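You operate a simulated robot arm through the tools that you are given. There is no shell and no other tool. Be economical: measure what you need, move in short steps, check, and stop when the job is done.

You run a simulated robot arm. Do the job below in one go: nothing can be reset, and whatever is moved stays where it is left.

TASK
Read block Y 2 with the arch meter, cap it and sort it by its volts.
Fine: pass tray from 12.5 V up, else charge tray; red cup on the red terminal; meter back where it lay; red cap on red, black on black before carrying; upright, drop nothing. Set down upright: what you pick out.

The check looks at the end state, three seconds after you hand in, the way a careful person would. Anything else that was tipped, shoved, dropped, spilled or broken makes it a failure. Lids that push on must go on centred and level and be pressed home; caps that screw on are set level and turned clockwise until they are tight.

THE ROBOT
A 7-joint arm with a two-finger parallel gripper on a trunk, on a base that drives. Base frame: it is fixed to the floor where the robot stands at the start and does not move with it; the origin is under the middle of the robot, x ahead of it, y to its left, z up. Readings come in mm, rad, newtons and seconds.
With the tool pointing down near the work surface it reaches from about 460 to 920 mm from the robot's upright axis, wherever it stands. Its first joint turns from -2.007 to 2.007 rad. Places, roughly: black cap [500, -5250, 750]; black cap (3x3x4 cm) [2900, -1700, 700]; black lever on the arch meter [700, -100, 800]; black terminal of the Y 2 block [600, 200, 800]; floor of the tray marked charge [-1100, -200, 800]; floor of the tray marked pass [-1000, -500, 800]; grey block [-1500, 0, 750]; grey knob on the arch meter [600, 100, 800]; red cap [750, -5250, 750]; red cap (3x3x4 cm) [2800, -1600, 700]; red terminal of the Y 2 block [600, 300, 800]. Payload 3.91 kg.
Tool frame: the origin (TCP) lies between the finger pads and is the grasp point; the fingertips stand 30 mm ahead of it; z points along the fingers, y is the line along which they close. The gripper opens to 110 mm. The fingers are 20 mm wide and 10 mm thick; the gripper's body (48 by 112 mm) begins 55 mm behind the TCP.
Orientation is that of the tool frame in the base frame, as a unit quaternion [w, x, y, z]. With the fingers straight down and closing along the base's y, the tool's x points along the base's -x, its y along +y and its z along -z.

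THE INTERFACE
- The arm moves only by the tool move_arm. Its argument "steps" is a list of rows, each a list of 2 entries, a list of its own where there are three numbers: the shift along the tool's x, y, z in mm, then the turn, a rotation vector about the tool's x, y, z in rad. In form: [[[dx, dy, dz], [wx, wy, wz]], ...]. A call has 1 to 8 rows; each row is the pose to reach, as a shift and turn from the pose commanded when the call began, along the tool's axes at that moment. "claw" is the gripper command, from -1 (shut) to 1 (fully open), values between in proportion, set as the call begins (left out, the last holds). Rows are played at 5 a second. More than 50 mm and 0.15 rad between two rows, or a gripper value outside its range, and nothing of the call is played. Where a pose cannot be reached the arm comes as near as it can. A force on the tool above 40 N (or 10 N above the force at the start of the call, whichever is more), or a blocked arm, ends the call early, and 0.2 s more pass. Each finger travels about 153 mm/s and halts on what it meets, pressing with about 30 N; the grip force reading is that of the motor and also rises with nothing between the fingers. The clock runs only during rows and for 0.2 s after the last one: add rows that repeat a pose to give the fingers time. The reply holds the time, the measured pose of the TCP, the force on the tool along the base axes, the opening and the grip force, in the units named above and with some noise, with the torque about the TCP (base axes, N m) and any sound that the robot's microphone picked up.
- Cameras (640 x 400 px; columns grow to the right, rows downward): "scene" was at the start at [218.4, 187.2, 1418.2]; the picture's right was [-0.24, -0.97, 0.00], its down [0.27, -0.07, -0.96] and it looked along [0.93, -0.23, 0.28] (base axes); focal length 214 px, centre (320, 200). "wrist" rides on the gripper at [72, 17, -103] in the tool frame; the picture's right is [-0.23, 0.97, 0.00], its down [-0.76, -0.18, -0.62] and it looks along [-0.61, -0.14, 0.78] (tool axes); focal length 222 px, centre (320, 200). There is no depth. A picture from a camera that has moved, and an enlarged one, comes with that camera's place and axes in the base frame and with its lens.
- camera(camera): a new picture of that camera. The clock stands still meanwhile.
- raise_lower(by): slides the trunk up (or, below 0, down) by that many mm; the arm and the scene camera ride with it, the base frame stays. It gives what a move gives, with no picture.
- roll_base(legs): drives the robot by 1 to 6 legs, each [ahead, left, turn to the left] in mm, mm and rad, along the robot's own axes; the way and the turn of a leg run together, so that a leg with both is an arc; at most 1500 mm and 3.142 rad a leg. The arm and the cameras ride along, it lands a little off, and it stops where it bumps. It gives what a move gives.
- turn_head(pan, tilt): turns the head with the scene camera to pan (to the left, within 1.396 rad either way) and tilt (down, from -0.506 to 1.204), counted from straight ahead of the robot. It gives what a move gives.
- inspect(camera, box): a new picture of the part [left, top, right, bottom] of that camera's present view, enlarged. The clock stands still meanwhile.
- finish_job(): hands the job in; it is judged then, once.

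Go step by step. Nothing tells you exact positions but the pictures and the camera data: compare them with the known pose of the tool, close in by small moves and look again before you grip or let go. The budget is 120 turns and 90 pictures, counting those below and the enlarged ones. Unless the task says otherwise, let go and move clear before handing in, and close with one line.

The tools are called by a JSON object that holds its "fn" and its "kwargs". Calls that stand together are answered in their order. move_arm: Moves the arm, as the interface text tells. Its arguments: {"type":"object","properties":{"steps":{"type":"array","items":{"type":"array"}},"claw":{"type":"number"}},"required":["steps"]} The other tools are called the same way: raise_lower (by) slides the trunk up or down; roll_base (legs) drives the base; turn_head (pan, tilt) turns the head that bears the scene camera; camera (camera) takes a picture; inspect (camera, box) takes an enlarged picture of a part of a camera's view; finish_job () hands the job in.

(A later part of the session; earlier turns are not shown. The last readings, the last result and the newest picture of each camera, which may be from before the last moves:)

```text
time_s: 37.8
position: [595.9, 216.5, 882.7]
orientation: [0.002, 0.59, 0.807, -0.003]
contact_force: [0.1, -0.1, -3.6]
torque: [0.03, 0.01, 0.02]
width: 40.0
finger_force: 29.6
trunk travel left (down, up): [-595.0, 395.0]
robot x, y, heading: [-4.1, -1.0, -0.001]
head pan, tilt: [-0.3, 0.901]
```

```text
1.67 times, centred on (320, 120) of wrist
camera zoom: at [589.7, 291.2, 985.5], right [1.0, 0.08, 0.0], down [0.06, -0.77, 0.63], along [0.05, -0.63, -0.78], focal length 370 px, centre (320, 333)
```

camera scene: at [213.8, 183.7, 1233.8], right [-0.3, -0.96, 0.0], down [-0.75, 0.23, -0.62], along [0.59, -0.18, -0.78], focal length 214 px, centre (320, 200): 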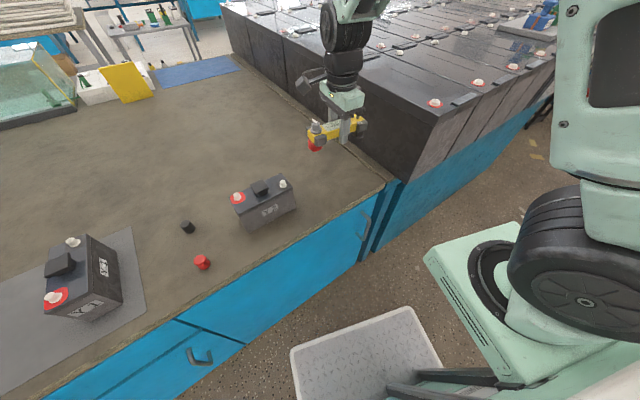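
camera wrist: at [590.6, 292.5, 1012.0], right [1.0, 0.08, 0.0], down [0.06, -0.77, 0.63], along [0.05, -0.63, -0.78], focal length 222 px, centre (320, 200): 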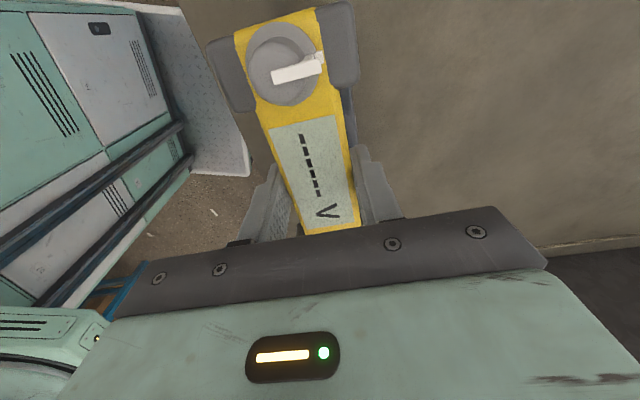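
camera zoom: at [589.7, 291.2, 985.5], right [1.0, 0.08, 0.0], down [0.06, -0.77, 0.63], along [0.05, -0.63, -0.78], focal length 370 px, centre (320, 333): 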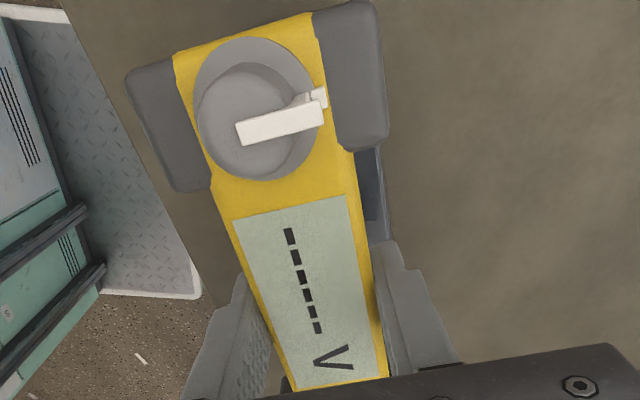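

12.20 V on contact, so the block goes to the charge tray. I lift the meter off and carry it back to its spot.

{"fn": "move_arm", "kwargs": {"steps": [[[0, 0, -10], [0, 0, 0]], [[0, 0, -28], [0, 0, 0]], [[0, 0, -45], [0, 0, 0]], [[0, 0, -45], [0, 0, 0]]]}}

{"fn": "move_arm", "kwargs": {"steps": [[[-40, -1.5, 0], [0, 0, 0.018]], [[-80, -3, 0], [0, 0, 0.036]], [[-120, -4.5, 0], [0, 0, 0.054]], [[-160, -6, 0], [0, 0, 0.072]], [[-200, -7.4, 0], [0, 0, 0.09]], [[-226.5, -8.5, 0], [0, 0, 0.1]], [[-226.5, -8.5, 0], [0, 0, 0.1]]]}}

{"fn": "move_arm", "kwargs": {"steps": [[[0, 0, 45], [0, 0, 0]], [[0, 0, 90], [0, 0, 0]], [[0, 0, 120], [0, 0, 0]], [[0, 0, 133], [0, 0, 0]], [[0, 0, 133], [0, 0, 0]]]}}

{"fn": "inspect", "kwargs": {"camera": "scene", "box": [260, 120, 400, 220]}}

```text
time_s: 38.8
position: [595.2, 219.0, 929.9]
orientation: [0.001, 0.59, 0.807, -0.004]
contact_force: [0.3, 0.1, -3.7]
torque: [0.02, 0.01, -0.02]
width: 39.9
finger_force: 30.1
trunk travel left (down, up): [-595.0, 395.0]
robot x, y, heading: [-0.8, 1.6, -0.001]
head pan, tilt: [-0.3, 0.901]
```

```text
time_s: 40.4
position: [658.4, -1.2, 928.0]
orientation: [0.002, 0.629, 0.777, -0.004]
contact_force: [0.9, 0.1, -2.3]
torque: [-0.02, 0.01, 0.0]
width: 39.8
finger_force: 29.8
trunk travel left (down, up): [-595.0, 395.0]
robot x, y, heading: [0.5, 3.7, -0.002]
head pan, tilt: [-0.3, 0.901]
```

```text
time_s: 41.6
position: [656.2, -0.1, 794.3]
orientation: [0.002, 0.629, 0.777, -0.004]
contact_force: [-0.1, 0.5, -2.5]
torque: [0.04, -0.02, 0.03]
width: 39.6
finger_force: 29.5
trunk travel left (down, up): [-595.0, 395.0]
robot x, y, heading: [-3.6, -1.7, -0.003]
head pan, tilt: [-0.3, 0.901]
```

```text
4.00 times, centred on (330, 170) of scene
camera zoom: at [213.6, 183.6, 1233.9], right [-0.3, -0.96, 0.0], down [-0.75, 0.23, -0.62], along [0.59, -0.18, -0.78], focal length 858 px, centre (280, 320)
```

zoom: 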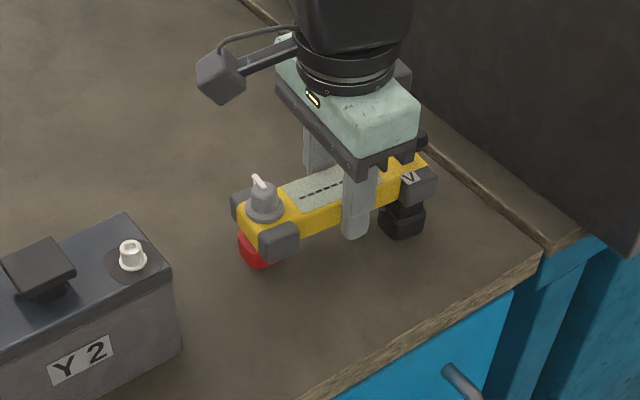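

{"fn": "move_arm", "kwargs": {"steps": [[[0, 0, 3], [0, 0, 0]], [[0, 0, 5], [0, 0, 0]], [[0, 0, 6.5], [0, 0, 0]], [[0, 0, 7.5], [0, 0, 0]], [[0, 0, 7.5], [0, 0, 0]]]}}

{"fn": "move_arm", "kwargs": {"steps": [[[0, 0, 0], [0, 0, 0]], [[0, 0, 0], [0, 0, 0]]], "claw": 0.2}}

{"fn": "move_arm", "kwargs": {"steps": [[[0, 0, -40], [0, 0, 0]], [[0, 0, -85], [0, 0, 0]], [[0, 0, -130], [0, 0, 0]], [[0, 0, -165], [0, 0, 0]]]}}

{"fn": "inspect", "kwargs": {"camera": "scene", "box": [160, 130, 380, 290]}}

```text
time_s: 42.8
position: [655.9, -2.2, 790.2]
orientation: [0.002, 0.629, 0.778, -0.003]
contact_force: [-0.9, -0.8, -3.4]
torque: [0.02, -0.03, 0.01]
width: 39.7
finger_force: 30.0
trunk travel left (down, up): [-595.0, 395.0]
robot x, y, heading: [2.1, 3.9, 0.002]
head pan, tilt: [-0.3, 0.901]
```

```text
time_s: 43.4
position: [655.7, -3.1, 790.6]
orientation: [0.002, 0.629, 0.777, -0.004]
contact_force: [0.0, -0.5, 0.2]
torque: [0.0, -0.03, 0.0]
width: 66.0
finger_force: 0.0
trunk travel left (down, up): [-595.0, 395.0]
robot x, y, heading: [-3.1, -1.6, -0.003]
head pan, tilt: [-0.3, 0.901]
```

```text
time_s: 44.4
position: [655.3, -0.3, 951.0]
orientation: [0.001, 0.63, 0.776, -0.003]
contact_force: [0.6, 0.2, 0.0]
torque: [-0.03, 0.03, 0.0]
width: 66.2
finger_force: 0.0
trunk travel left (down, up): [-595.0, 395.0]
robot x, y, heading: [-1.2, -0.3, 0.007]
head pan, tilt: [-0.3, 0.901]
```

```text
2.50 times, centred on (270, 210) of scene
camera zoom: at [213.8, 183.7, 1233.8], right [-0.3, -0.96, 0.0], down [-0.75, 0.23, -0.62], along [0.59, -0.18, -0.78], focal length 536 px, centre (445, 175)
```

zoom: 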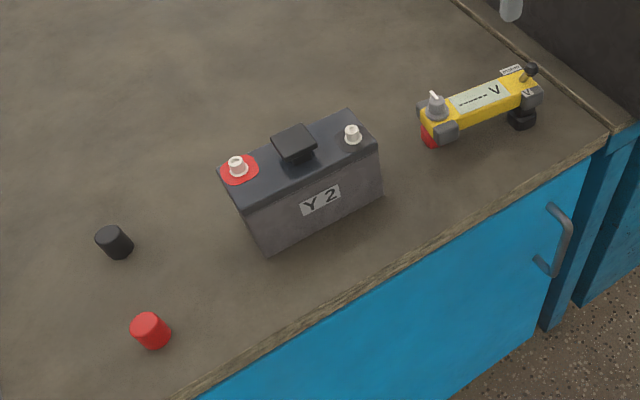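

The meter is back as it lay. Next is the red cap, near (490, 391); I move above it.

{"fn": "move_arm", "kwargs": {"steps": [[[46, -9, 0], [0, 0, 0]], [[93, -18, 0], [0, 0, 0]], [[139, -27, 0], [0, 0, 0]], [[186, -36, 0], [0, 0, 0]], [[232, -45, 0], [0, 0, 0]], [[279, -54, 0], [0, 0, 0]], [[325, -63, 0], [0, 0, 0]], [[372, -72, 0], [0, 0, 0]]]}}

{"fn": "move_arm", "kwargs": {"steps": [[[46, -9.4, 0], [0, 0, 0]], [[46, -9.4, 45], [0, 0, 0]], [[46, -9.4, 45], [0, 0, 0]]]}}

{"fn": "camera", "kwargs": {"camera": "wrist"}}

```text
time_s: 46.2
position: [509.5, 349.7, 948.7]
orientation: [0.002, 0.63, 0.777, -0.004]
contact_force: [-0.2, 0.1, -0.1]
torque: [0.04, 0.04, -0.03]
width: 65.9
finger_force: 0.0
trunk travel left (down, up): [-595.0, 395.0]
robot x, y, heading: [1.9, -4.3, -0.0]
head pan, tilt: [-0.3, 0.901]
```

```text
time_s: 47.0
position: [492.3, 393.5, 903.5]
orientation: [0.001, 0.629, 0.777, -0.003]
contact_force: [0.1, 0.0, -0.1]
torque: [0.01, -0.01, 0.04]
width: 66.1
finger_force: 0.0
trunk travel left (down, up): [-595.0, 395.0]
robot x, y, heading: [-1.9, 0.2, 0.005]
head pan, tilt: [-0.3, 0.901]
```

```text
49 pictures are left
camera wrist: at [493.7, 468.2, 1006.9], right [1.0, -0.02, 0.0], down [-0.01, -0.78, 0.63], along [-0.01, -0.63, -0.78], focal length 222 px, centre (320, 200)
```

wrist: 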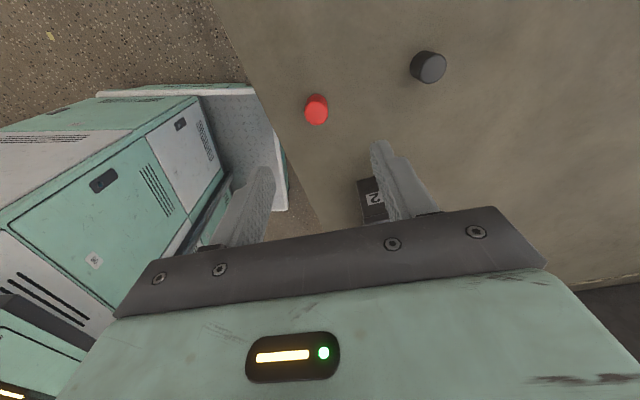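

{"fn": "move_arm", "kwargs": {"steps": [[[0, -2, 40], [0, 0, 0]], [[0, -2, 80], [0, 0, 0]], [[0, -2, 110], [0, 0, 0]], [[0, -2, 110], [0, 0, 0]]]}}

{"fn": "camera", "kwargs": {"camera": "wrist"}}

{"fn": "inspect", "kwargs": {"camera": "scene", "box": [140, 190, 260, 290]}}

```text
time_s: 48.0
position: [489.1, 388.7, 796.0]
orientation: [0.002, 0.629, 0.778, -0.003]
contact_force: [0.2, 0.6, -0.5]
torque: [0.03, 0.01, 0.0]
width: 66.1
finger_force: 0.1
trunk travel left (down, up): [-595.0, 395.0]
robot x, y, heading: [-1.2, -1.2, 0.0]
head pan, tilt: [-0.3, 0.901]
```

```text
48 pictures are left
camera wrist: at [491.1, 462.8, 898.6], right [1.0, -0.02, 0.0], down [-0.01, -0.78, 0.63], along [-0.01, -0.63, -0.78], focal length 222 px, centre (320, 200)
```

wrist: 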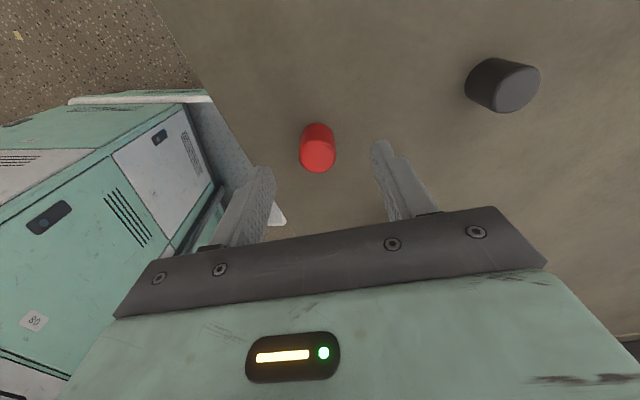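

```text
4.00 times, centred on (200, 240) of scene
camera zoom: at [213.5, 183.7, 1233.9], right [-0.3, -0.96, 0.0], down [-0.75, 0.23, -0.62], along [0.59, -0.18, -0.78], focal length 858 px, centre (800, 40)
```

zoom: 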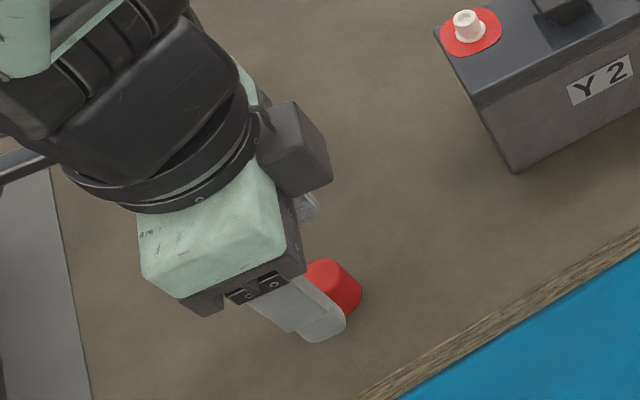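

{"fn": "move_arm", "kwargs": {"steps": [[[-1.7, -1.9, 12], [0, 0, 0]], [[-1.7, -1.9, 24], [0, 0, 0]], [[-1.7, -1.9, 33], [0, 0, 0]], [[-1.7, -1.9, 33], [0, 0, 0]]]}}

{"fn": "inspect", "kwargs": {"camera": "wrist", "box": [220, 80, 420, 240]}}

```text
time_s: 49.0
position: [485.7, 387.0, 764.3]
orientation: [0.002, 0.629, 0.777, -0.003]
contact_force: [0.1, -0.7, 0.0]
torque: [-0.02, 0.01, -0.03]
width: 66.1
finger_force: 0.0
trunk travel left (down, up): [-595.0, 395.0]
robot x, y, heading: [-1.7, -1.9, 0.002]
head pan, tilt: [-0.3, 0.901]
```

```text
2.50 times, centred on (320, 160) of wrist
camera zoom: at [487.9, 461.4, 866.9], right [1.0, -0.02, 0.0], down [-0.01, -0.78, 0.63], along [-0.01, -0.63, -0.78], focal length 555 px, centre (320, 300)
```

zoom: 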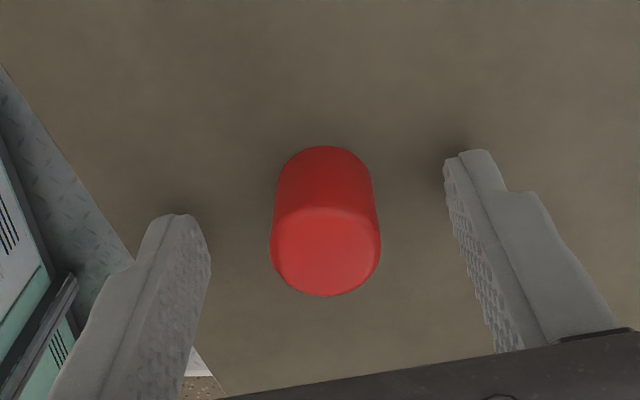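

{"fn": "move_arm", "kwargs": {"steps": [[[-3, 0, 0], [0, 0, 0]], [[-3, 0, 0], [0, 0, 0]]]}}

{"fn": "move_arm", "kwargs": {"steps": [[[0, 0, 0], [0, 0, 0]], [[0, 0, 0], [0, 0, 0]], [[0, 0, 0], [0, 0, 0]]], "claw": -1}}

{"fn": "inspect", "kwargs": {"camera": "wrist", "box": [220, 80, 420, 240]}}

```text
time_s: 49.6
position: [486.1, 383.8, 763.9]
orientation: [0.001, 0.629, 0.777, -0.003]
contact_force: [-0.1, 0.7, -0.1]
torque: [0.03, -0.01, -0.03]
width: 65.8
finger_force: 0.1
trunk travel left (down, up): [-595.0, 395.0]
robot x, y, heading: [-2.6, -3.4, 0.001]
head pan, tilt: [-0.3, 0.901]
```

```text
time_s: 50.4
position: [487.4, 383.0, 764.3]
orientation: [0.001, 0.629, 0.777, -0.003]
contact_force: [-0.6, 0.5, -0.2]
torque: [-0.02, 0.02, 0.0]
width: 24.8
finger_force: 29.9
trunk travel left (down, up): [-595.0, 395.0]
robot x, y, heading: [-0.7, 0.1, 0.001]
head pan, tilt: [-0.3, 0.901]
```

```text
2.50 times, centred on (320, 160) of wrist
camera zoom: at [488.0, 458.7, 867.1], right [1.0, -0.02, 0.0], down [-0.01, -0.78, 0.63], along [-0.01, -0.63, -0.78], focal length 555 px, centre (320, 300)
```

zoom: 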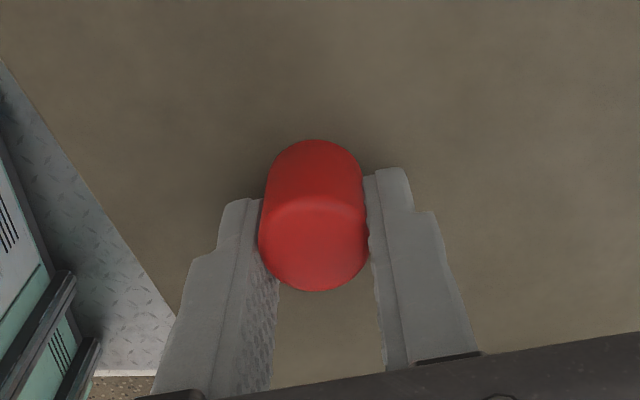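

The cap sits about 5 mm off the pad middle; I reopen, recentre and close again.

{"fn": "move_arm", "kwargs": {"steps": [[[0, 0, 0], [0, 0, 0]], [[0, 0, 0], [0, 0, 0]], [[5.3, 0, 0], [0, 0, 0]], [[5.3, 0, 0], [0, 0, 0]]], "claw": -0.2}}

{"fn": "move_arm", "kwargs": {"steps": [[[0, 0, 0], [0, 0, 0]], [[0, 0, 0], [0, 0, 0]], [[0, 0, 0], [0, 0, 0]]], "claw": -1}}

{"fn": "move_arm", "kwargs": {"steps": [[[0, 0, -30], [0, 0, 0]], [[0, 0, -70], [0, 0, 0]], [[0, 0, -110], [0, 0, 0]], [[0, 0, -140], [0, 0, 0]], [[0, 0, -140], [0, 0, 0]]]}}

{"fn": "inspect", "kwargs": {"camera": "wrist", "box": [220, 80, 420, 240]}}

```text
time_s: 51.4
position: [485.9, 389.4, 762.6]
orientation: [0.002, 0.63, 0.776, -0.004]
contact_force: [0.8, -0.6, 0.2]
torque: [0.01, 0.0, -0.02]
width: 43.9
finger_force: 0.1
trunk travel left (down, up): [-595.0, 395.0]
robot x, y, heading: [4.4, -5.2, 0.001]
head pan, tilt: [-0.3, 0.901]
```

```text
time_s: 52.2
position: [484.7, 390.6, 763.4]
orientation: [0.002, 0.629, 0.777, -0.004]
contact_force: [0.5, 0.0, 0.4]
torque: [0.01, 0.0, 0.01]
width: 24.7
finger_force: 30.2
trunk travel left (down, up): [-595.0, 395.0]
robot x, y, heading: [0.1, 0.9, -0.001]
head pan, tilt: [-0.3, 0.901]
```

```text
time_s: 53.4
position: [484.4, 391.0, 903.9]
orientation: [0.001, 0.63, 0.777, -0.004]
contact_force: [-0.2, 0.4, 0.1]
torque: [0.02, 0.0, 0.01]
width: 24.5
finger_force: 30.1
trunk travel left (down, up): [-595.0, 395.0]
robot x, y, heading: [2.1, -0.3, -0.003]
head pan, tilt: [-0.3, 0.901]
```

```text
2.50 times, centred on (320, 160) of wrist
camera zoom: at [486.7, 466.4, 1007.1], right [1.0, -0.02, 0.0], down [-0.01, -0.78, 0.63], along [-0.01, -0.63, -0.78], focal length 555 px, centre (320, 300)
```

zoom: 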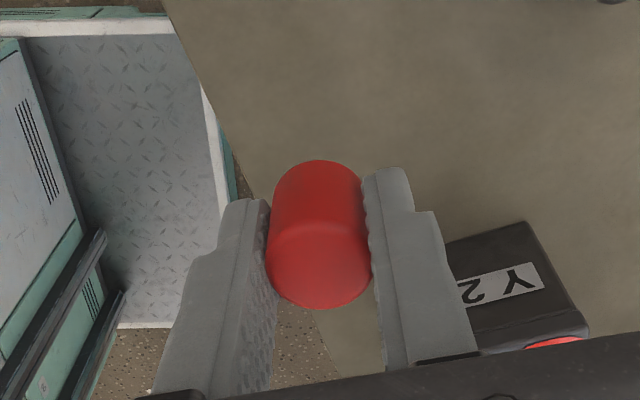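

The red cap is held and centred. I carry it above the red post near (591, 277).

{"fn": "move_arm", "kwargs": {"steps": [[[-33, 20, -6], [0, 0, 0]], [[-66, 40, -6], [0, 0, 0]], [[-100, 60, -6], [0, 0, 0]], [[-132.7, 80, -6], [0, 0, 0]], [[-132.7, 80, -6], [0, 0, 0]]]}}

{"fn": "camera", "kwargs": {"camera": "wrist"}}

{"fn": "inspect", "kwargs": {"camera": "scene", "box": [215, 140, 295, 220]}}

```text
time_s: 54.6
position: [590.1, 278.3, 910.7]
orientation: [0.002, 0.629, 0.777, -0.004]
contact_force: [-0.3, 0.6, -0.1]
torque: [0.0, -0.03, -0.01]
width: 24.6
finger_force: 29.6
trunk travel left (down, up): [-595.0, 395.0]
robot x, y, heading: [0.1, 1.0, 0.002]
head pan, tilt: [-0.3, 0.901]
```

```text
43 pictures are left
camera wrist: at [592.4, 352.5, 1013.8], right [1.0, -0.02, 0.0], down [-0.01, -0.78, 0.63], along [-0.01, -0.63, -0.78], focal length 222 px, centre (320, 200)
```

wrist: 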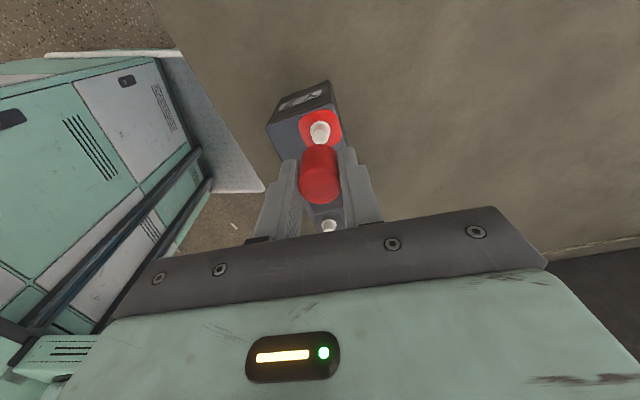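

```text
5.00 times, centred on (255, 180) of scene
camera zoom: at [213.4, 183.7, 1233.9], right [-0.3, -0.96, 0.0], down [-0.75, 0.23, -0.62], along [0.59, -0.18, -0.78], focal length 1072 px, centre (645, 300)
```

zoom: 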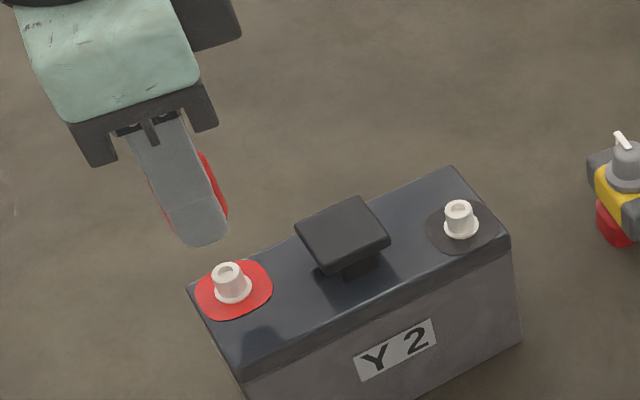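

{"fn": "inspect", "kwargs": {"camera": "wrist", "box": [280, 90, 360, 210]}}

```text
3.33 times, centred on (320, 150) of wrist
camera zoom: at [592.4, 352.5, 1013.8], right [1.0, -0.02, 0.0], down [-0.01, -0.78, 0.63], along [-0.01, -0.63, -0.78], focal length 740 px, centre (320, 367)
```

zoom: 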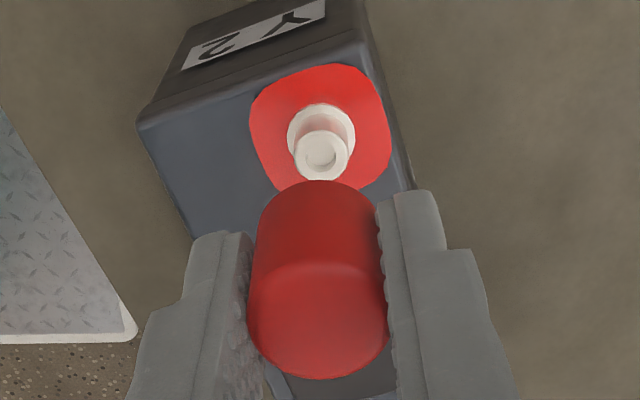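

{"fn": "move_arm", "kwargs": {"steps": [[[-1.7, 0.7, 10], [0, 0, 0]], [[-1.7, 0.7, 20], [0, 0, 0]], [[-1.7, 0.7, 28], [0, 0, 0]], [[-1.7, 0.7, 28], [0, 0, 0]]]}}

{"fn": "inspect", "kwargs": {"camera": "wrist", "box": [280, 90, 360, 210]}}

{"fn": "inspect", "kwargs": {"camera": "scene", "box": [215, 160, 275, 210]}}

```text
time_s: 55.6
position: [592.3, 275.8, 880.9]
orientation: [0.002, 0.63, 0.777, -0.003]
contact_force: [-0.8, -0.3, 0.1]
torque: [0.01, -0.03, 0.03]
width: 25.0
finger_force: 29.7
trunk travel left (down, up): [-595.0, 395.0]
robot x, y, heading: [-1.3, 0.1, -0.0]
head pan, tilt: [-0.3, 0.901]
```

```text
3.33 times, centred on (320, 150) of wrist
camera zoom: at [594.6, 350.5, 984.2], right [1.0, -0.02, 0.0], down [-0.01, -0.78, 0.63], along [-0.01, -0.63, -0.78], focal length 740 px, centre (320, 367)
```

zoom: 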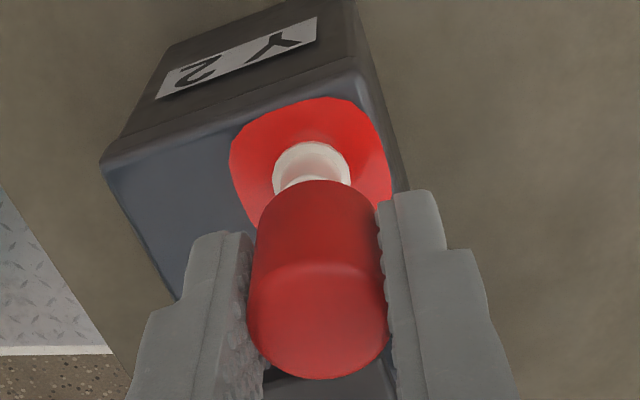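

```text
8.00 times, centred on (245, 185) of scene
camera zoom: at [213.5, 183.7, 1233.9], right [-0.3, -0.96, 0.0], down [-0.75, 0.23, -0.62], along [0.59, -0.18, -0.78], focal length 1716 px, centre (920, 320)
```

zoom: 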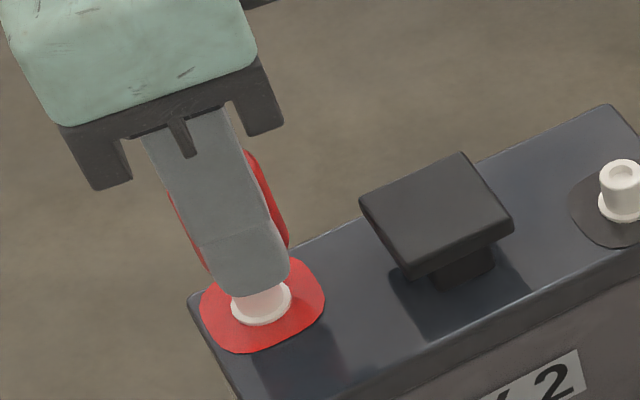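

{"fn": "move_arm", "kwargs": {"steps": [[[0, 0, 3], [0, 0, 0]], [[0, 0, 6], [0, 0, 0]], [[0, 0, 9], [0, 0, 0]], [[0, 0, 12], [0, 0, 0]], [[0, 0, 12], [0, 0, 0]]]}}

{"fn": "inspect", "kwargs": {"camera": "scene", "box": [215, 160, 275, 210]}}

```text
time_s: 56.8
position: [591.7, 276.3, 868.7]
orientation: [0.002, 0.629, 0.777, -0.004]
contact_force: [-0.6, 0.6, 0.3]
torque: [0.02, 0.01, -0.01]
width: 24.7
finger_force: 30.7
trunk travel left (down, up): [-595.0, 395.0]
robot x, y, heading: [2.5, 1.8, -0.004]
head pan, tilt: [-0.3, 0.901]
```

```text
8.00 times, centred on (245, 185) of scene
camera zoom: at [213.5, 183.7, 1233.9], right [-0.3, -0.96, 0.0], down [-0.75, 0.23, -0.62], along [0.59, -0.18, -0.78], focal length 1716 px, centre (920, 320)
```

zoom: 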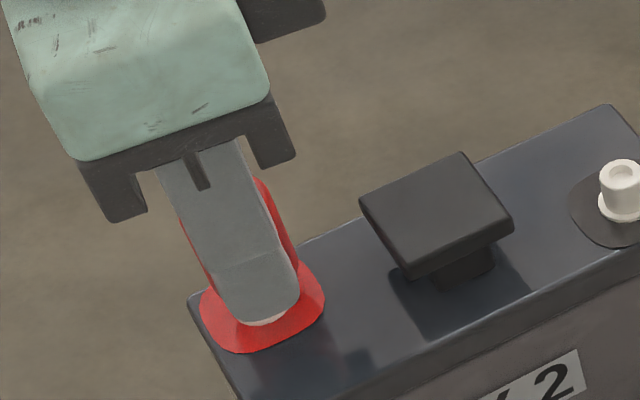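

{"fn": "move_arm", "kwargs": {"steps": [[[0, 0, 2], [0, 0, 0]], [[0, 0, 4], [0, 0, 0]], [[0, 0, 6], [0, 0, 0]], [[0, 0, 8], [0, 0, 0]], [[0, 0, 8], [0, 0, 0]]]}}

{"fn": "inspect", "kwargs": {"camera": "wrist", "box": [280, 90, 360, 210]}}

```text
time_s: 58.0
position: [592.2, 275.2, 860.5]
orientation: [0.003, 0.63, 0.777, -0.004]
contact_force: [-0.5, 1.7, 2.5]
torque: [0.07, 0.02, -0.03]
width: 24.7
finger_force: 30.0
trunk travel left (down, up): [-595.0, 395.0]
robot x, y, heading: [-0.5, 4.1, -0.003]
head pan, tilt: [-0.3, 0.901]
```

```text
3.33 times, centred on (320, 150) of wrist
camera zoom: at [594.2, 350.5, 964.5], right [1.0, -0.02, 0.0], down [-0.01, -0.78, 0.63], along [-0.01, -0.63, -0.78], focal length 740 px, centre (320, 367)
```

zoom: 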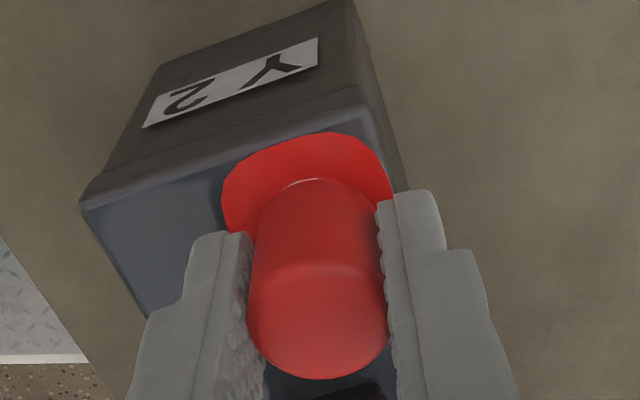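

{"fn": "move_arm", "kwargs": {"steps": [[[0, 0, 1], [0, 0, 0]], [[0, 0, 2], [0, 0, 0]], [[0, 0, 3], [0, 0, 0]], [[0, 0, 4], [0, 0, 0]], [[0, 0, 5], [0, 0, 0]], [[0, 0, 5], [0, 0, 0]]]}}

{"fn": "inspect", "kwargs": {"camera": "wrist", "box": [280, 90, 360, 210]}}

```text
time_s: 59.4
position: [592.5, 275.0, 857.0]
orientation: [0.001, 0.63, 0.776, -0.002]
contact_force: [-6.2, 0.7, 26.7]
torque: [-0.19, 0.22, -0.01]
width: 24.5
finger_force: 30.0
trunk travel left (down, up): [-595.0, 395.0]
robot x, y, heading: [-4.1, 0.2, -0.003]
head pan, tilt: [-0.3, 0.901]
```

```text
3.33 times, centred on (320, 150) of wrist
camera zoom: at [593.8, 350.0, 961.6], right [1.0, -0.02, 0.0], down [-0.02, -0.78, 0.63], along [-0.01, -0.63, -0.78], focal length 740 px, centre (320, 367)
```

zoom: 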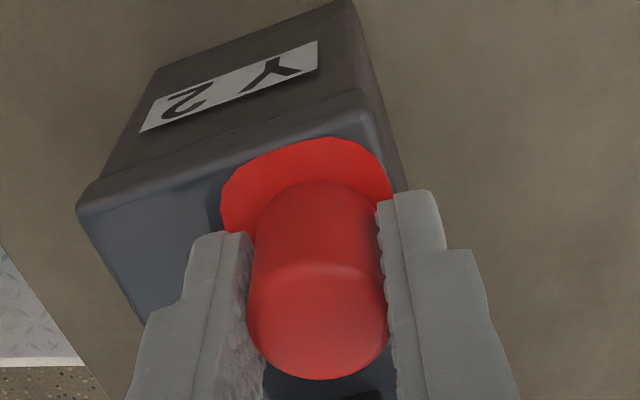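

The cap now covers the collar. I let go, rise, shut the fingers and press it down from the top.

{"fn": "move_arm", "kwargs": {"steps": [[[0, 0, -2], [0, 0, 0]], [[0, 0, -2], [0, 0, 0]], [[0, 0, -2], [0, 0, 0]]], "claw": -0.2}}

{"fn": "move_arm", "kwargs": {"steps": [[[0, 0, -30], [0, 0, 0]], [[0, 0, -50], [0, 0, 0]], [[0, 0, -50], [0, 0, 0]]]}}

{"fn": "inspect", "kwargs": {"camera": "wrist", "box": [260, 60, 380, 240]}}

{"fn": "inspect", "kwargs": {"camera": "scene", "box": [215, 160, 295, 220]}}

```text
time_s: 60.2
position: [592.8, 274.9, 857.8]
orientation: [0.001, 0.629, 0.777, -0.004]
contact_force: [-0.3, -0.3, 0.5]
torque: [-0.02, 0.01, -0.01]
width: 43.8
finger_force: 0.1
trunk travel left (down, up): [-595.0, 395.0]
robot x, y, heading: [0.4, -0.2, 0.001]
head pan, tilt: [-0.3, 0.901]
```

```text
time_s: 61.0
position: [591.1, 275.6, 907.5]
orientation: [0.001, 0.629, 0.777, -0.004]
contact_force: [-0.7, 0.3, 0.0]
torque: [0.02, 0.01, 0.02]
width: 44.0
finger_force: 0.0
trunk travel left (down, up): [-595.0, 395.0]
robot x, y, heading: [-1.0, 0.2, -0.001]
head pan, tilt: [-0.3, 0.901]
```

```text
2.22 times, centred on (320, 150) of wrist
camera zoom: at [593.3, 350.3, 1011.6], right [1.0, -0.02, 0.0], down [-0.01, -0.78, 0.63], along [-0.01, -0.63, -0.78], focal length 494 px, centre (320, 311)
```

zoom: 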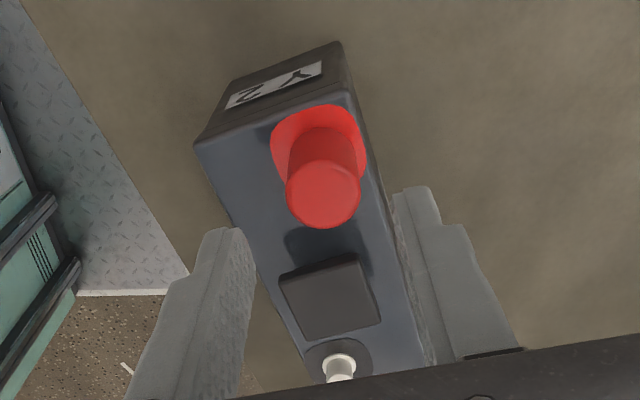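

```text
6.67 times, centred on (255, 190) of scene
camera zoom: at [213.5, 183.7, 1233.9], right [-0.3, -0.96, 0.0], down [-0.75, 0.23, -0.62], along [0.59, -0.18, -0.78], focal length 1430 px, centre (753, 267)
```

zoom: 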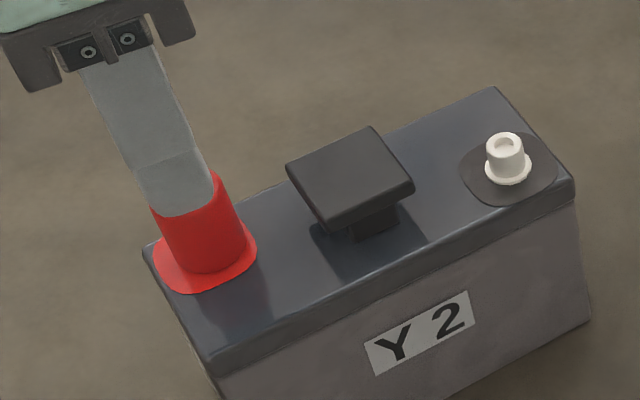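

{"fn": "move_arm", "kwargs": {"steps": [[[0, 0, 0], [0, 0, 0]], [[0, 0, 0], [0, 0, 0]], [[0, 0, 10], [0, 0, 0]], [[0, 0, 18], [0, 0, 0]], [[0, 0, 22], [0, 0, 0]], [[0, 0, 25], [0, 0, 0]], [[0, 0, 28], [0, 0, 0]], [[0, 0, 31], [0, 0, 0]]], "claw": -1}}

```text
time_s: 62.6
position: [594.2, 275.1, 887.2]
orientation: [0.002, 0.63, 0.777, 0.0]
contact_force: [-4.0, -5.7, 18.9]
torque: [-0.12, 0.15, 0.03]
width: 0.1
finger_force: 30.5
trunk travel left (down, up): [-595.0, 395.0]
robot x, y, heading: [-0.2, -2.1, -0.0]
head pan, tilt: [-0.3, 0.901]
stopped in row 8: the force on the tool passed its limit at 44 N (the readings are from after the stop); the commanded pose is now the measured one
```

{"fn": "move_arm", "kwargs": {"steps": [[[0, 0, 1], [0, 0, 0]], [[0, 0, 2], [0, 0, 0]], [[0, 0, 3], [0, 0, 0]], [[0, 0, 4], [0, 0, 0]], [[0, 0, 5], [0, 0, 0]]]}}

{"fn": "move_arm", "kwargs": {"steps": [[[0, 0, -30], [0, 0, 0]], [[0, 0, -60], [0, 0, 0]], [[0, 0, -60], [0, 0, 0]]]}}

{"fn": "inspect", "kwargs": {"camera": "scene", "box": [215, 150, 295, 210]}}

{"fn": "inspect", "kwargs": {"camera": "wrist", "box": [260, 60, 380, 240]}}

```text
time_s: 63.2
position: [593.4, 276.3, 887.1]
orientation: [0.001, 0.63, 0.776, 0.002]
contact_force: [-4.3, -5.1, 19.2]
torque: [-0.16, 0.14, -0.01]
width: 0.0
finger_force: 30.1
trunk travel left (down, up): [-595.0, 395.0]
robot x, y, heading: [-0.0, -1.9, 0.002]
head pan, tilt: [-0.3, 0.901]
stopped in row 3: the force on the tool passed its limit at 42 N (the readings are from after the stop); the commanded pose is now the measured one
```

```text
time_s: 64.0
position: [593.5, 274.6, 947.4]
orientation: [0.002, 0.63, 0.777, 0.002]
contact_force: [0.3, 0.2, 0.0]
torque: [-0.01, -0.01, -0.03]
width: 0.0
finger_force: 29.8
trunk travel left (down, up): [-595.0, 395.0]
robot x, y, heading: [-3.0, -2.4, 0.003]
head pan, tilt: [-0.3, 0.901]
```

```text
6.67 times, centred on (255, 180) of scene
camera zoom: at [213.5, 183.5, 1233.9], right [-0.3, -0.96, 0.0], down [-0.75, 0.23, -0.62], along [0.59, -0.18, -0.78], focal length 1430 px, centre (753, 333)
```

zoom: 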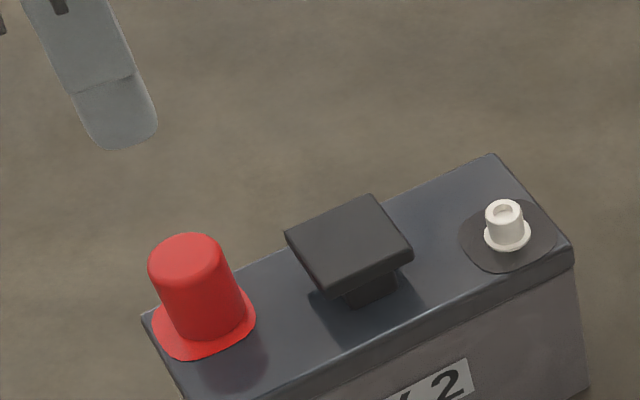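

```text
2.22 times, centred on (320, 150) of wrist
camera zoom: at [594.4, 348.9, 1050.9], right [1.0, -0.02, 0.01], down [-0.02, -0.78, 0.62], along [-0.01, -0.62, -0.78], focal length 494 px, centre (320, 311)
```

zoom: 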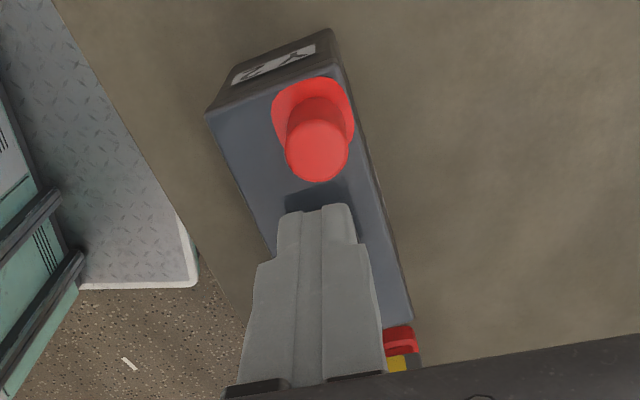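

The red cap is seated. Next is the black cap near (603, 431).

{"fn": "move_arm", "kwargs": {"steps": [[[38, 10, 0], [0, 0, 0]], [[75, 21, 0], [0, 0, 0]], [[113, 31, 0], [0, 0, 0]], [[151, 41.6, 0], [0, 0, 0]], [[151, 41.6, 40], [0, 0, 0]], [[151, 41.6, 85], [0, 0, 0]], [[151, 41.6, 85], [0, 0, 0]]], "claw": 0.2}}

{"fn": "camera", "kwargs": {"camera": "wrist"}}

```text
time_s: 65.6
position: [605.4, 432.7, 863.4]
orientation: [0.003, 0.631, 0.776, 0.002]
contact_force: [0.1, 0.0, 0.3]
torque: [0.0, 0.02, 0.0]
width: 65.9
finger_force: 0.1
trunk travel left (down, up): [-595.0, 395.0]
robot x, y, heading: [-3.0, -2.7, -0.001]
head pan, tilt: [-0.3, 0.901]
```

```text
31 pictures are left
camera wrist: at [605.7, 506.3, 967.6], right [1.0, -0.02, 0.01], down [-0.02, -0.78, 0.62], along [-0.01, -0.62, -0.78], focal length 222 px, centre (320, 200)
```

wrist: 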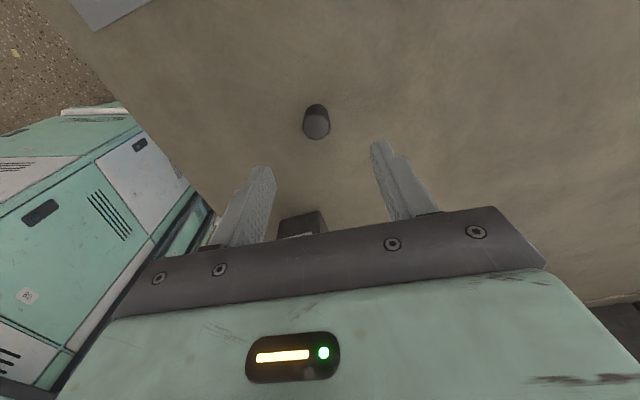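

{"fn": "move_arm", "kwargs": {"steps": [[[0, -2.7, 35], [0, 0, 0]], [[0, -2.7, 70], [0, 0, 0]], [[0, -2.7, 90], [0, 0, 0]], [[0, -2.7, 100], [0, 0, 0]], [[0, -2.7, 100], [0, 0, 0]]]}}

{"fn": "inspect", "kwargs": {"camera": "wrist", "box": [220, 80, 420, 240]}}

```text
time_s: 66.8
position: [603.9, 430.2, 761.0]
orientation: [0.001, 0.63, 0.776, 0.001]
contact_force: [0.2, 0.2, -0.3]
torque: [0.0, 0.02, -0.01]
width: 66.0
finger_force: 0.2
trunk travel left (down, up): [-595.0, 395.0]
robot x, y, heading: [-3.6, 0.6, 0.002]
head pan, tilt: [-0.3, 0.901]
```

```text
2.50 times, centred on (320, 160) of wrist
camera zoom: at [605.9, 504.1, 865.1], right [1.0, -0.02, 0.01], down [-0.02, -0.78, 0.62], along [-0.01, -0.62, -0.78], focal length 555 px, centre (320, 300)
```

zoom: 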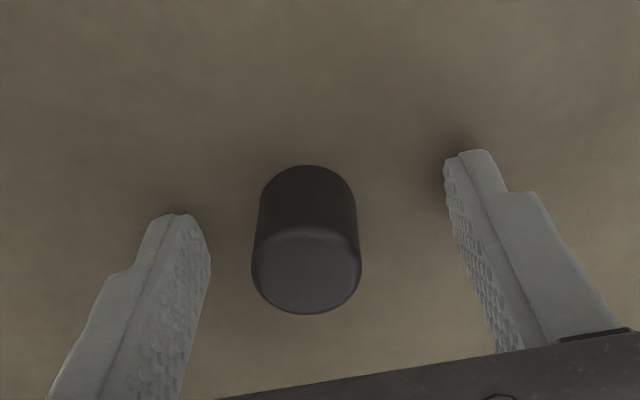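

{"fn": "move_arm", "kwargs": {"steps": [[[-0.8, -3.4, 0], [0, 0, 0]], [[-0.8, -3.4, 0], [0, 0, 0]]]}}

{"fn": "move_arm", "kwargs": {"steps": [[[0, 0, 0], [0, 0, 0]], [[0, 0, 0], [0, 0, 0]], [[0, 0, 0], [0, 0, 0]]], "claw": -1}}

{"fn": "move_arm", "kwargs": {"steps": [[[0, 0, -30], [0, 0, 0]], [[0, 0, -70], [0, 0, 0]], [[0, 0, -110], [0, 0, 0]], [[0, 0, -150], [0, 0, 0]], [[0, 0, -150], [0, 0, 0]]]}}

{"fn": "inspect", "kwargs": {"camera": "wrist", "box": [220, 80, 420, 240]}}

```text
time_s: 67.4
position: [601.0, 430.3, 760.4]
orientation: [0.002, 0.63, 0.777, 0.002]
contact_force: [0.2, 0.1, 0.2]
torque: [0.0, -0.04, 0.01]
width: 65.8
finger_force: 0.0
trunk travel left (down, up): [-595.0, 395.0]
robot x, y, heading: [-0.5, -1.7, -0.001]
head pan, tilt: [-0.3, 0.901]
```

```text
time_s: 68.2
position: [601.3, 429.5, 760.7]
orientation: [0.002, 0.63, 0.777, 0.001]
contact_force: [-0.3, 0.1, 0.4]
torque: [0.0, -0.02, 0.0]
width: 24.8
finger_force: 29.8
trunk travel left (down, up): [-595.0, 395.0]
robot x, y, heading: [2.7, 0.7, -0.001]
head pan, tilt: [-0.3, 0.901]
```

```text
time_s: 69.4
position: [598.7, 428.6, 912.2]
orientation: [0.003, 0.63, 0.777, 0.001]
contact_force: [-0.1, 0.1, -0.7]
torque: [0.0, 0.0, 0.0]
width: 24.8
finger_force: 29.7
trunk travel left (down, up): [-595.0, 395.0]
robot x, y, heading: [-2.2, -0.6, 0.0]
head pan, tilt: [-0.3, 0.901]
```

```text
2.50 times, centred on (320, 160) of wrist
camera zoom: at [598.4, 503.0, 1015.7], right [1.0, -0.02, 0.01], down [-0.02, -0.78, 0.62], along [-0.01, -0.62, -0.78], focal length 555 px, centre (320, 300)
```

zoom: 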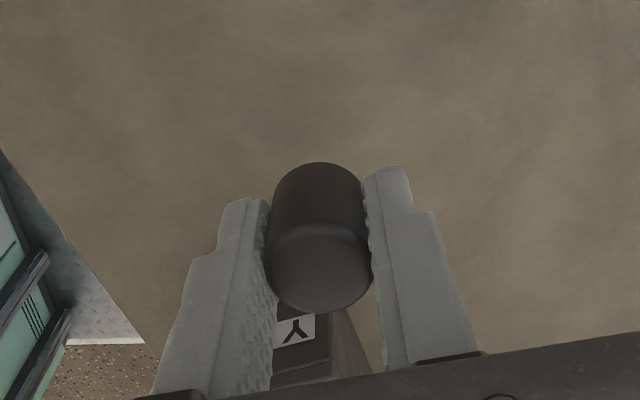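

The black cap is held. I carry it over to the black post near (599, 161).

{"fn": "move_arm", "kwargs": {"steps": [[[0, 0, -20], [0, 0, 0]], [[-45, -9.6, -20], [0, 0, 0]], [[-90, -19, -20], [0, 0, 0]], [[-135, -29, -20], [0, 0, 0]], [[-180, -38.5, -20], [0, 0, 0]], [[-225, -48, -20], [0, 0, 0]], [[-261, -55.8, -20], [0, 0, 0]], [[-261, -55.8, -5], [0, 0, 0]]]}}

{"fn": "inspect", "kwargs": {"camera": "wrist", "box": [280, 90, 360, 210]}}

{"fn": "inspect", "kwargs": {"camera": "scene", "box": [230, 140, 310, 200]}}

```text
time_s: 71.2
position: [598.6, 164.6, 914.3]
orientation: [0.002, 0.63, 0.776, 0.001]
contact_force: [0.2, -0.1, -0.5]
torque: [-0.04, 0.01, 0.01]
width: 25.0
finger_force: 30.5
trunk travel left (down, up): [-595.0, 395.0]
robot x, y, heading: [-0.5, -0.7, -0.002]
head pan, tilt: [-0.3, 0.901]
```

```text
3.33 times, centred on (320, 150) of wrist
camera zoom: at [599.1, 237.8, 1017.0], right [1.0, -0.02, 0.0], down [-0.02, -0.78, 0.62], along [-0.01, -0.62, -0.78], focal length 740 px, centre (320, 367)
```

zoom: 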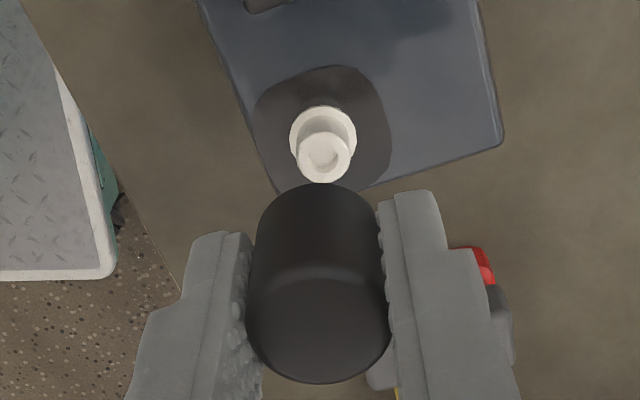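

```text
6.67 times, centred on (270, 170) of scene
camera zoom: at [213.4, 183.4, 1234.0], right [-0.3, -0.96, 0.0], down [-0.75, 0.23, -0.62], along [0.59, -0.18, -0.78], focal length 1430 px, centre (653, 400)
```

zoom: 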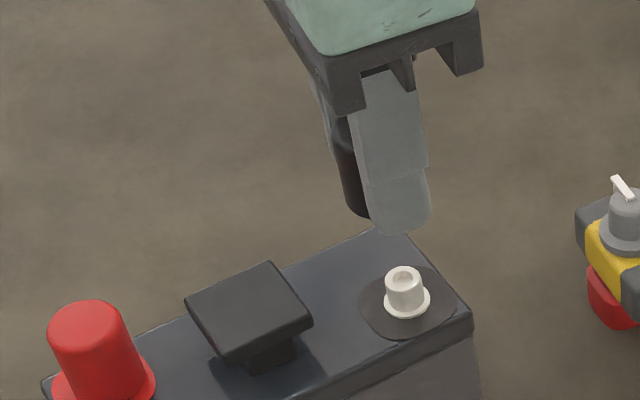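

{"fn": "move_arm", "kwargs": {"steps": [[[-3.2, 1, 10], [0, 0, 0]], [[-3.2, 1, 20], [0, 0, 0]], [[-3.2, 1, 32], [0, 0, 0]], [[-3.2, 1, 32], [0, 0, 0]]]}}

{"fn": "inspect", "kwargs": {"camera": "wrist", "box": [280, 90, 360, 210]}}

{"fn": "inspect", "kwargs": {"camera": "scene", "box": [250, 140, 310, 190]}}

```text
time_s: 72.2
position: [600.4, 160.7, 883.1]
orientation: [0.002, 0.63, 0.777, 0.002]
contact_force: [0.9, 0.3, -0.9]
torque: [0.02, 0.02, 0.04]
width: 24.7
finger_force: 30.0
trunk travel left (down, up): [-595.0, 395.0]
robot x, y, heading: [-3.2, -1.2, -0.001]
head pan, tilt: [-0.3, 0.901]
```

```text
3.33 times, centred on (320, 150) of wrist
camera zoom: at [601.3, 234.7, 986.3], right [1.0, -0.02, 0.01], down [-0.02, -0.78, 0.62], along [-0.01, -0.62, -0.78], focal length 740 px, centre (320, 367)
```

zoom: 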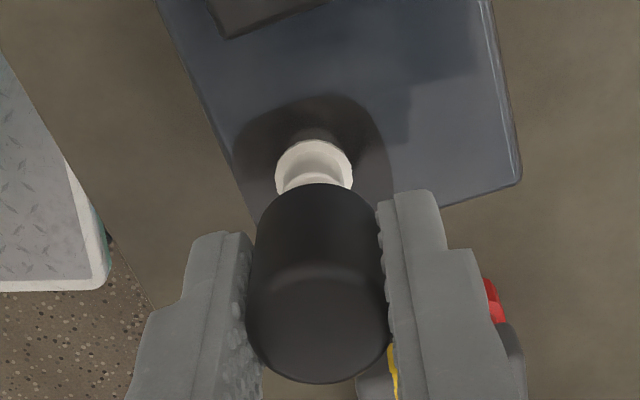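

```text
8.00 times, centred on (280, 165) of scene
camera zoom: at [213.4, 183.4, 1233.9], right [-0.3, -0.96, 0.0], down [-0.75, 0.23, -0.62], along [0.59, -0.18, -0.78], focal length 1716 px, centre (640, 480)
```

zoom: 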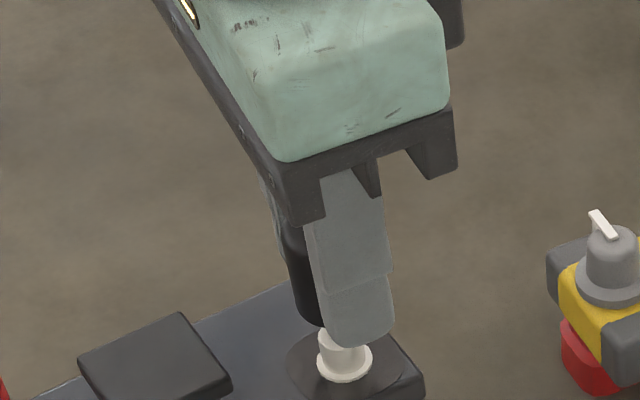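

{"fn": "move_arm", "kwargs": {"steps": [[[0, 0, 4], [0, 0, 0]], [[0, 0, 8], [0, 0, 0]], [[0, 0, 12], [0, 0, 0]], [[0, 0, 15], [0, 0, 0]], [[0, 0, 18], [0, 0, 0]], [[0, 0, 20], [0, 0, 0]], [[0, 0, 22], [0, 0, 0]], [[0, 0, 22], [0, 0, 0]]]}}

{"fn": "inspect", "kwargs": {"camera": "wrist", "box": [280, 90, 360, 210]}}

```text
time_s: 74.0
position: [599.4, 160.3, 861.2]
orientation: [0.002, 0.63, 0.777, 0.001]
contact_force: [0.0, 0.6, -0.9]
torque: [0.01, 0.02, -0.01]
width: 24.7
finger_force: 30.1
trunk travel left (down, up): [-595.0, 395.0]
robot x, y, heading: [3.2, -1.9, -0.002]
head pan, tilt: [-0.3, 0.901]
```

```text
3.33 times, centred on (320, 150) of wrist
camera zoom: at [601.3, 234.8, 965.3], right [1.0, -0.02, 0.01], down [-0.02, -0.78, 0.62], along [-0.01, -0.62, -0.78], focal length 740 px, centre (320, 367)
```

zoom: 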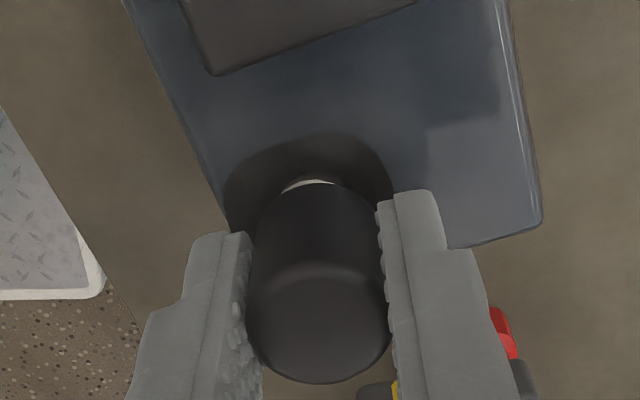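

Going on smoothly; I press on until it bottoms out.

{"fn": "move_arm", "kwargs": {"steps": [[[0, 0, 2], [0, 0, 0]], [[0, 0, 4], [0, 0, 0]], [[0, 0, 5], [0, 0, 0]], [[0, 0, 6], [0, 0, 0]], [[0, 0, 7], [0, 0, 0]], [[0, 0, 8], [0, 0, 0]], [[0, 0, 9], [0, 0, 0]], [[0, 0, 9], [0, 0, 0]]]}}

```text
time_s: 75.8
position: [599.1, 161.5, 854.4]
orientation: [0.002, 0.631, 0.776, 0.003]
contact_force: [-4.5, -6.4, 27.3]
torque: [-0.14, 0.22, 0.17]
width: 24.6
finger_force: 29.9
trunk travel left (down, up): [-595.0, 395.0]
robot x, y, heading: [-0.6, -0.6, -0.004]
head pan, tilt: [-0.3, 0.901]
```

{"fn": "move_arm", "kwargs": {"steps": [[[0, 0, -2], [0, 0, 0]], [[0, 0, -2], [0, 0, 0]], [[0, 0, -2], [0, 0, 0]], [[0, 0, -30], [0, 0, 0]], [[0, 0, -52], [0, 0, 0]]], "claw": -0.2}}

{"fn": "move_arm", "kwargs": {"steps": [[[0, 0, 0], [0, 0, 0]], [[0, 0, 0], [0, 0, 0]], [[0, 0, 10], [0, 0, 0]], [[0, 0, 17], [0, 0, 0]], [[0, 0, 20], [0, 0, 0]], [[0, 0, 23], [0, 0, 0]], [[0, 0, 26], [0, 0, 0]], [[0, 0, 29], [0, 0, 0]]], "claw": -1}}

{"fn": "move_arm", "kwargs": {"steps": [[[0, 0, 1], [0, 0, 0]], [[0, 0, 2], [0, 0, 0]], [[0, 0, 3], [0, 0, 0]], [[0, 0, 4], [0, 0, 0]], [[0, 0, 5], [0, 0, 0]]]}}

{"fn": "move_arm", "kwargs": {"steps": [[[0, 0, -30], [0, 0, 0]], [[0, 0, -70], [0, 0, 0]], [[0, 0, -100], [0, 0, 0]]]}}

{"fn": "inspect", "kwargs": {"camera": "scene", "box": [220, 140, 320, 220]}}

```text
time_s: 77.0
position: [599.7, 160.5, 902.6]
orientation: [0.002, 0.63, 0.776, 0.001]
contact_force: [-0.2, -0.1, -0.3]
torque: [-0.01, 0.02, 0.0]
width: 44.2
finger_force: 0.1
trunk travel left (down, up): [-595.0, 395.0]
robot x, y, heading: [0.8, 2.0, -0.001]
head pan, tilt: [-0.3, 0.901]
```

```text
time_s: 78.4
position: [599.7, 160.0, 887.7]
orientation: [0.003, 0.63, 0.776, 0.005]
contact_force: [-8.6, -6.4, 24.1]
torque: [-0.19, 0.24, 0.0]
width: 0.0
finger_force: 29.6
trunk travel left (down, up): [-595.0, 395.0]
robot x, y, heading: [-0.4, 3.6, 0.006]
head pan, tilt: [-0.3, 0.901]
stopped in row 6: the force on the tool passed its limit at 46 N (the readings are from after the stop); the commanded pose is now the measured one
```

```text
time_s: 78.9
position: [599.7, 160.9, 887.2]
orientation: [0.003, 0.63, 0.776, 0.005]
contact_force: [-8.0, -5.3, 21.0]
torque: [-0.2, 0.28, -0.02]
width: 0.0
finger_force: 30.2
trunk travel left (down, up): [-595.0, 395.0]
robot x, y, heading: [-1.9, 2.5, -0.002]
head pan, tilt: [-0.3, 0.901]
stopped in row 2: the force on the tool passed its limit at 42 N (the readings are from after the stop); the commanded pose is now the measured one
```

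```text
time_s: 79.7
position: [598.8, 161.2, 987.4]
orientation: [0.003, 0.631, 0.776, 0.004]
contact_force: [-0.2, 0.2, -0.6]
torque: [-0.02, 0.0, -0.01]
width: 0.0
finger_force: 30.2
trunk travel left (down, up): [-595.0, 395.0]
robot x, y, heading: [-4.2, -2.2, 0.001]
head pan, tilt: [-0.3, 0.901]
```

```text
5.00 times, centred on (270, 180) of scene
camera zoom: at [213.5, 183.4, 1233.8], right [-0.3, -0.96, 0.0], down [-0.75, 0.23, -0.62], along [0.59, -0.18, -0.78], focal length 1072 px, centre (570, 300)
```

zoom: 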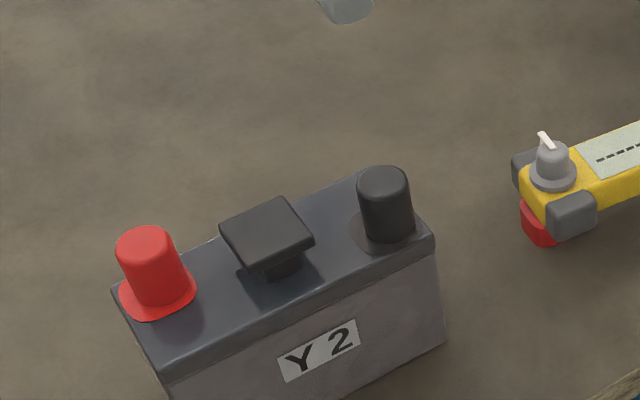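

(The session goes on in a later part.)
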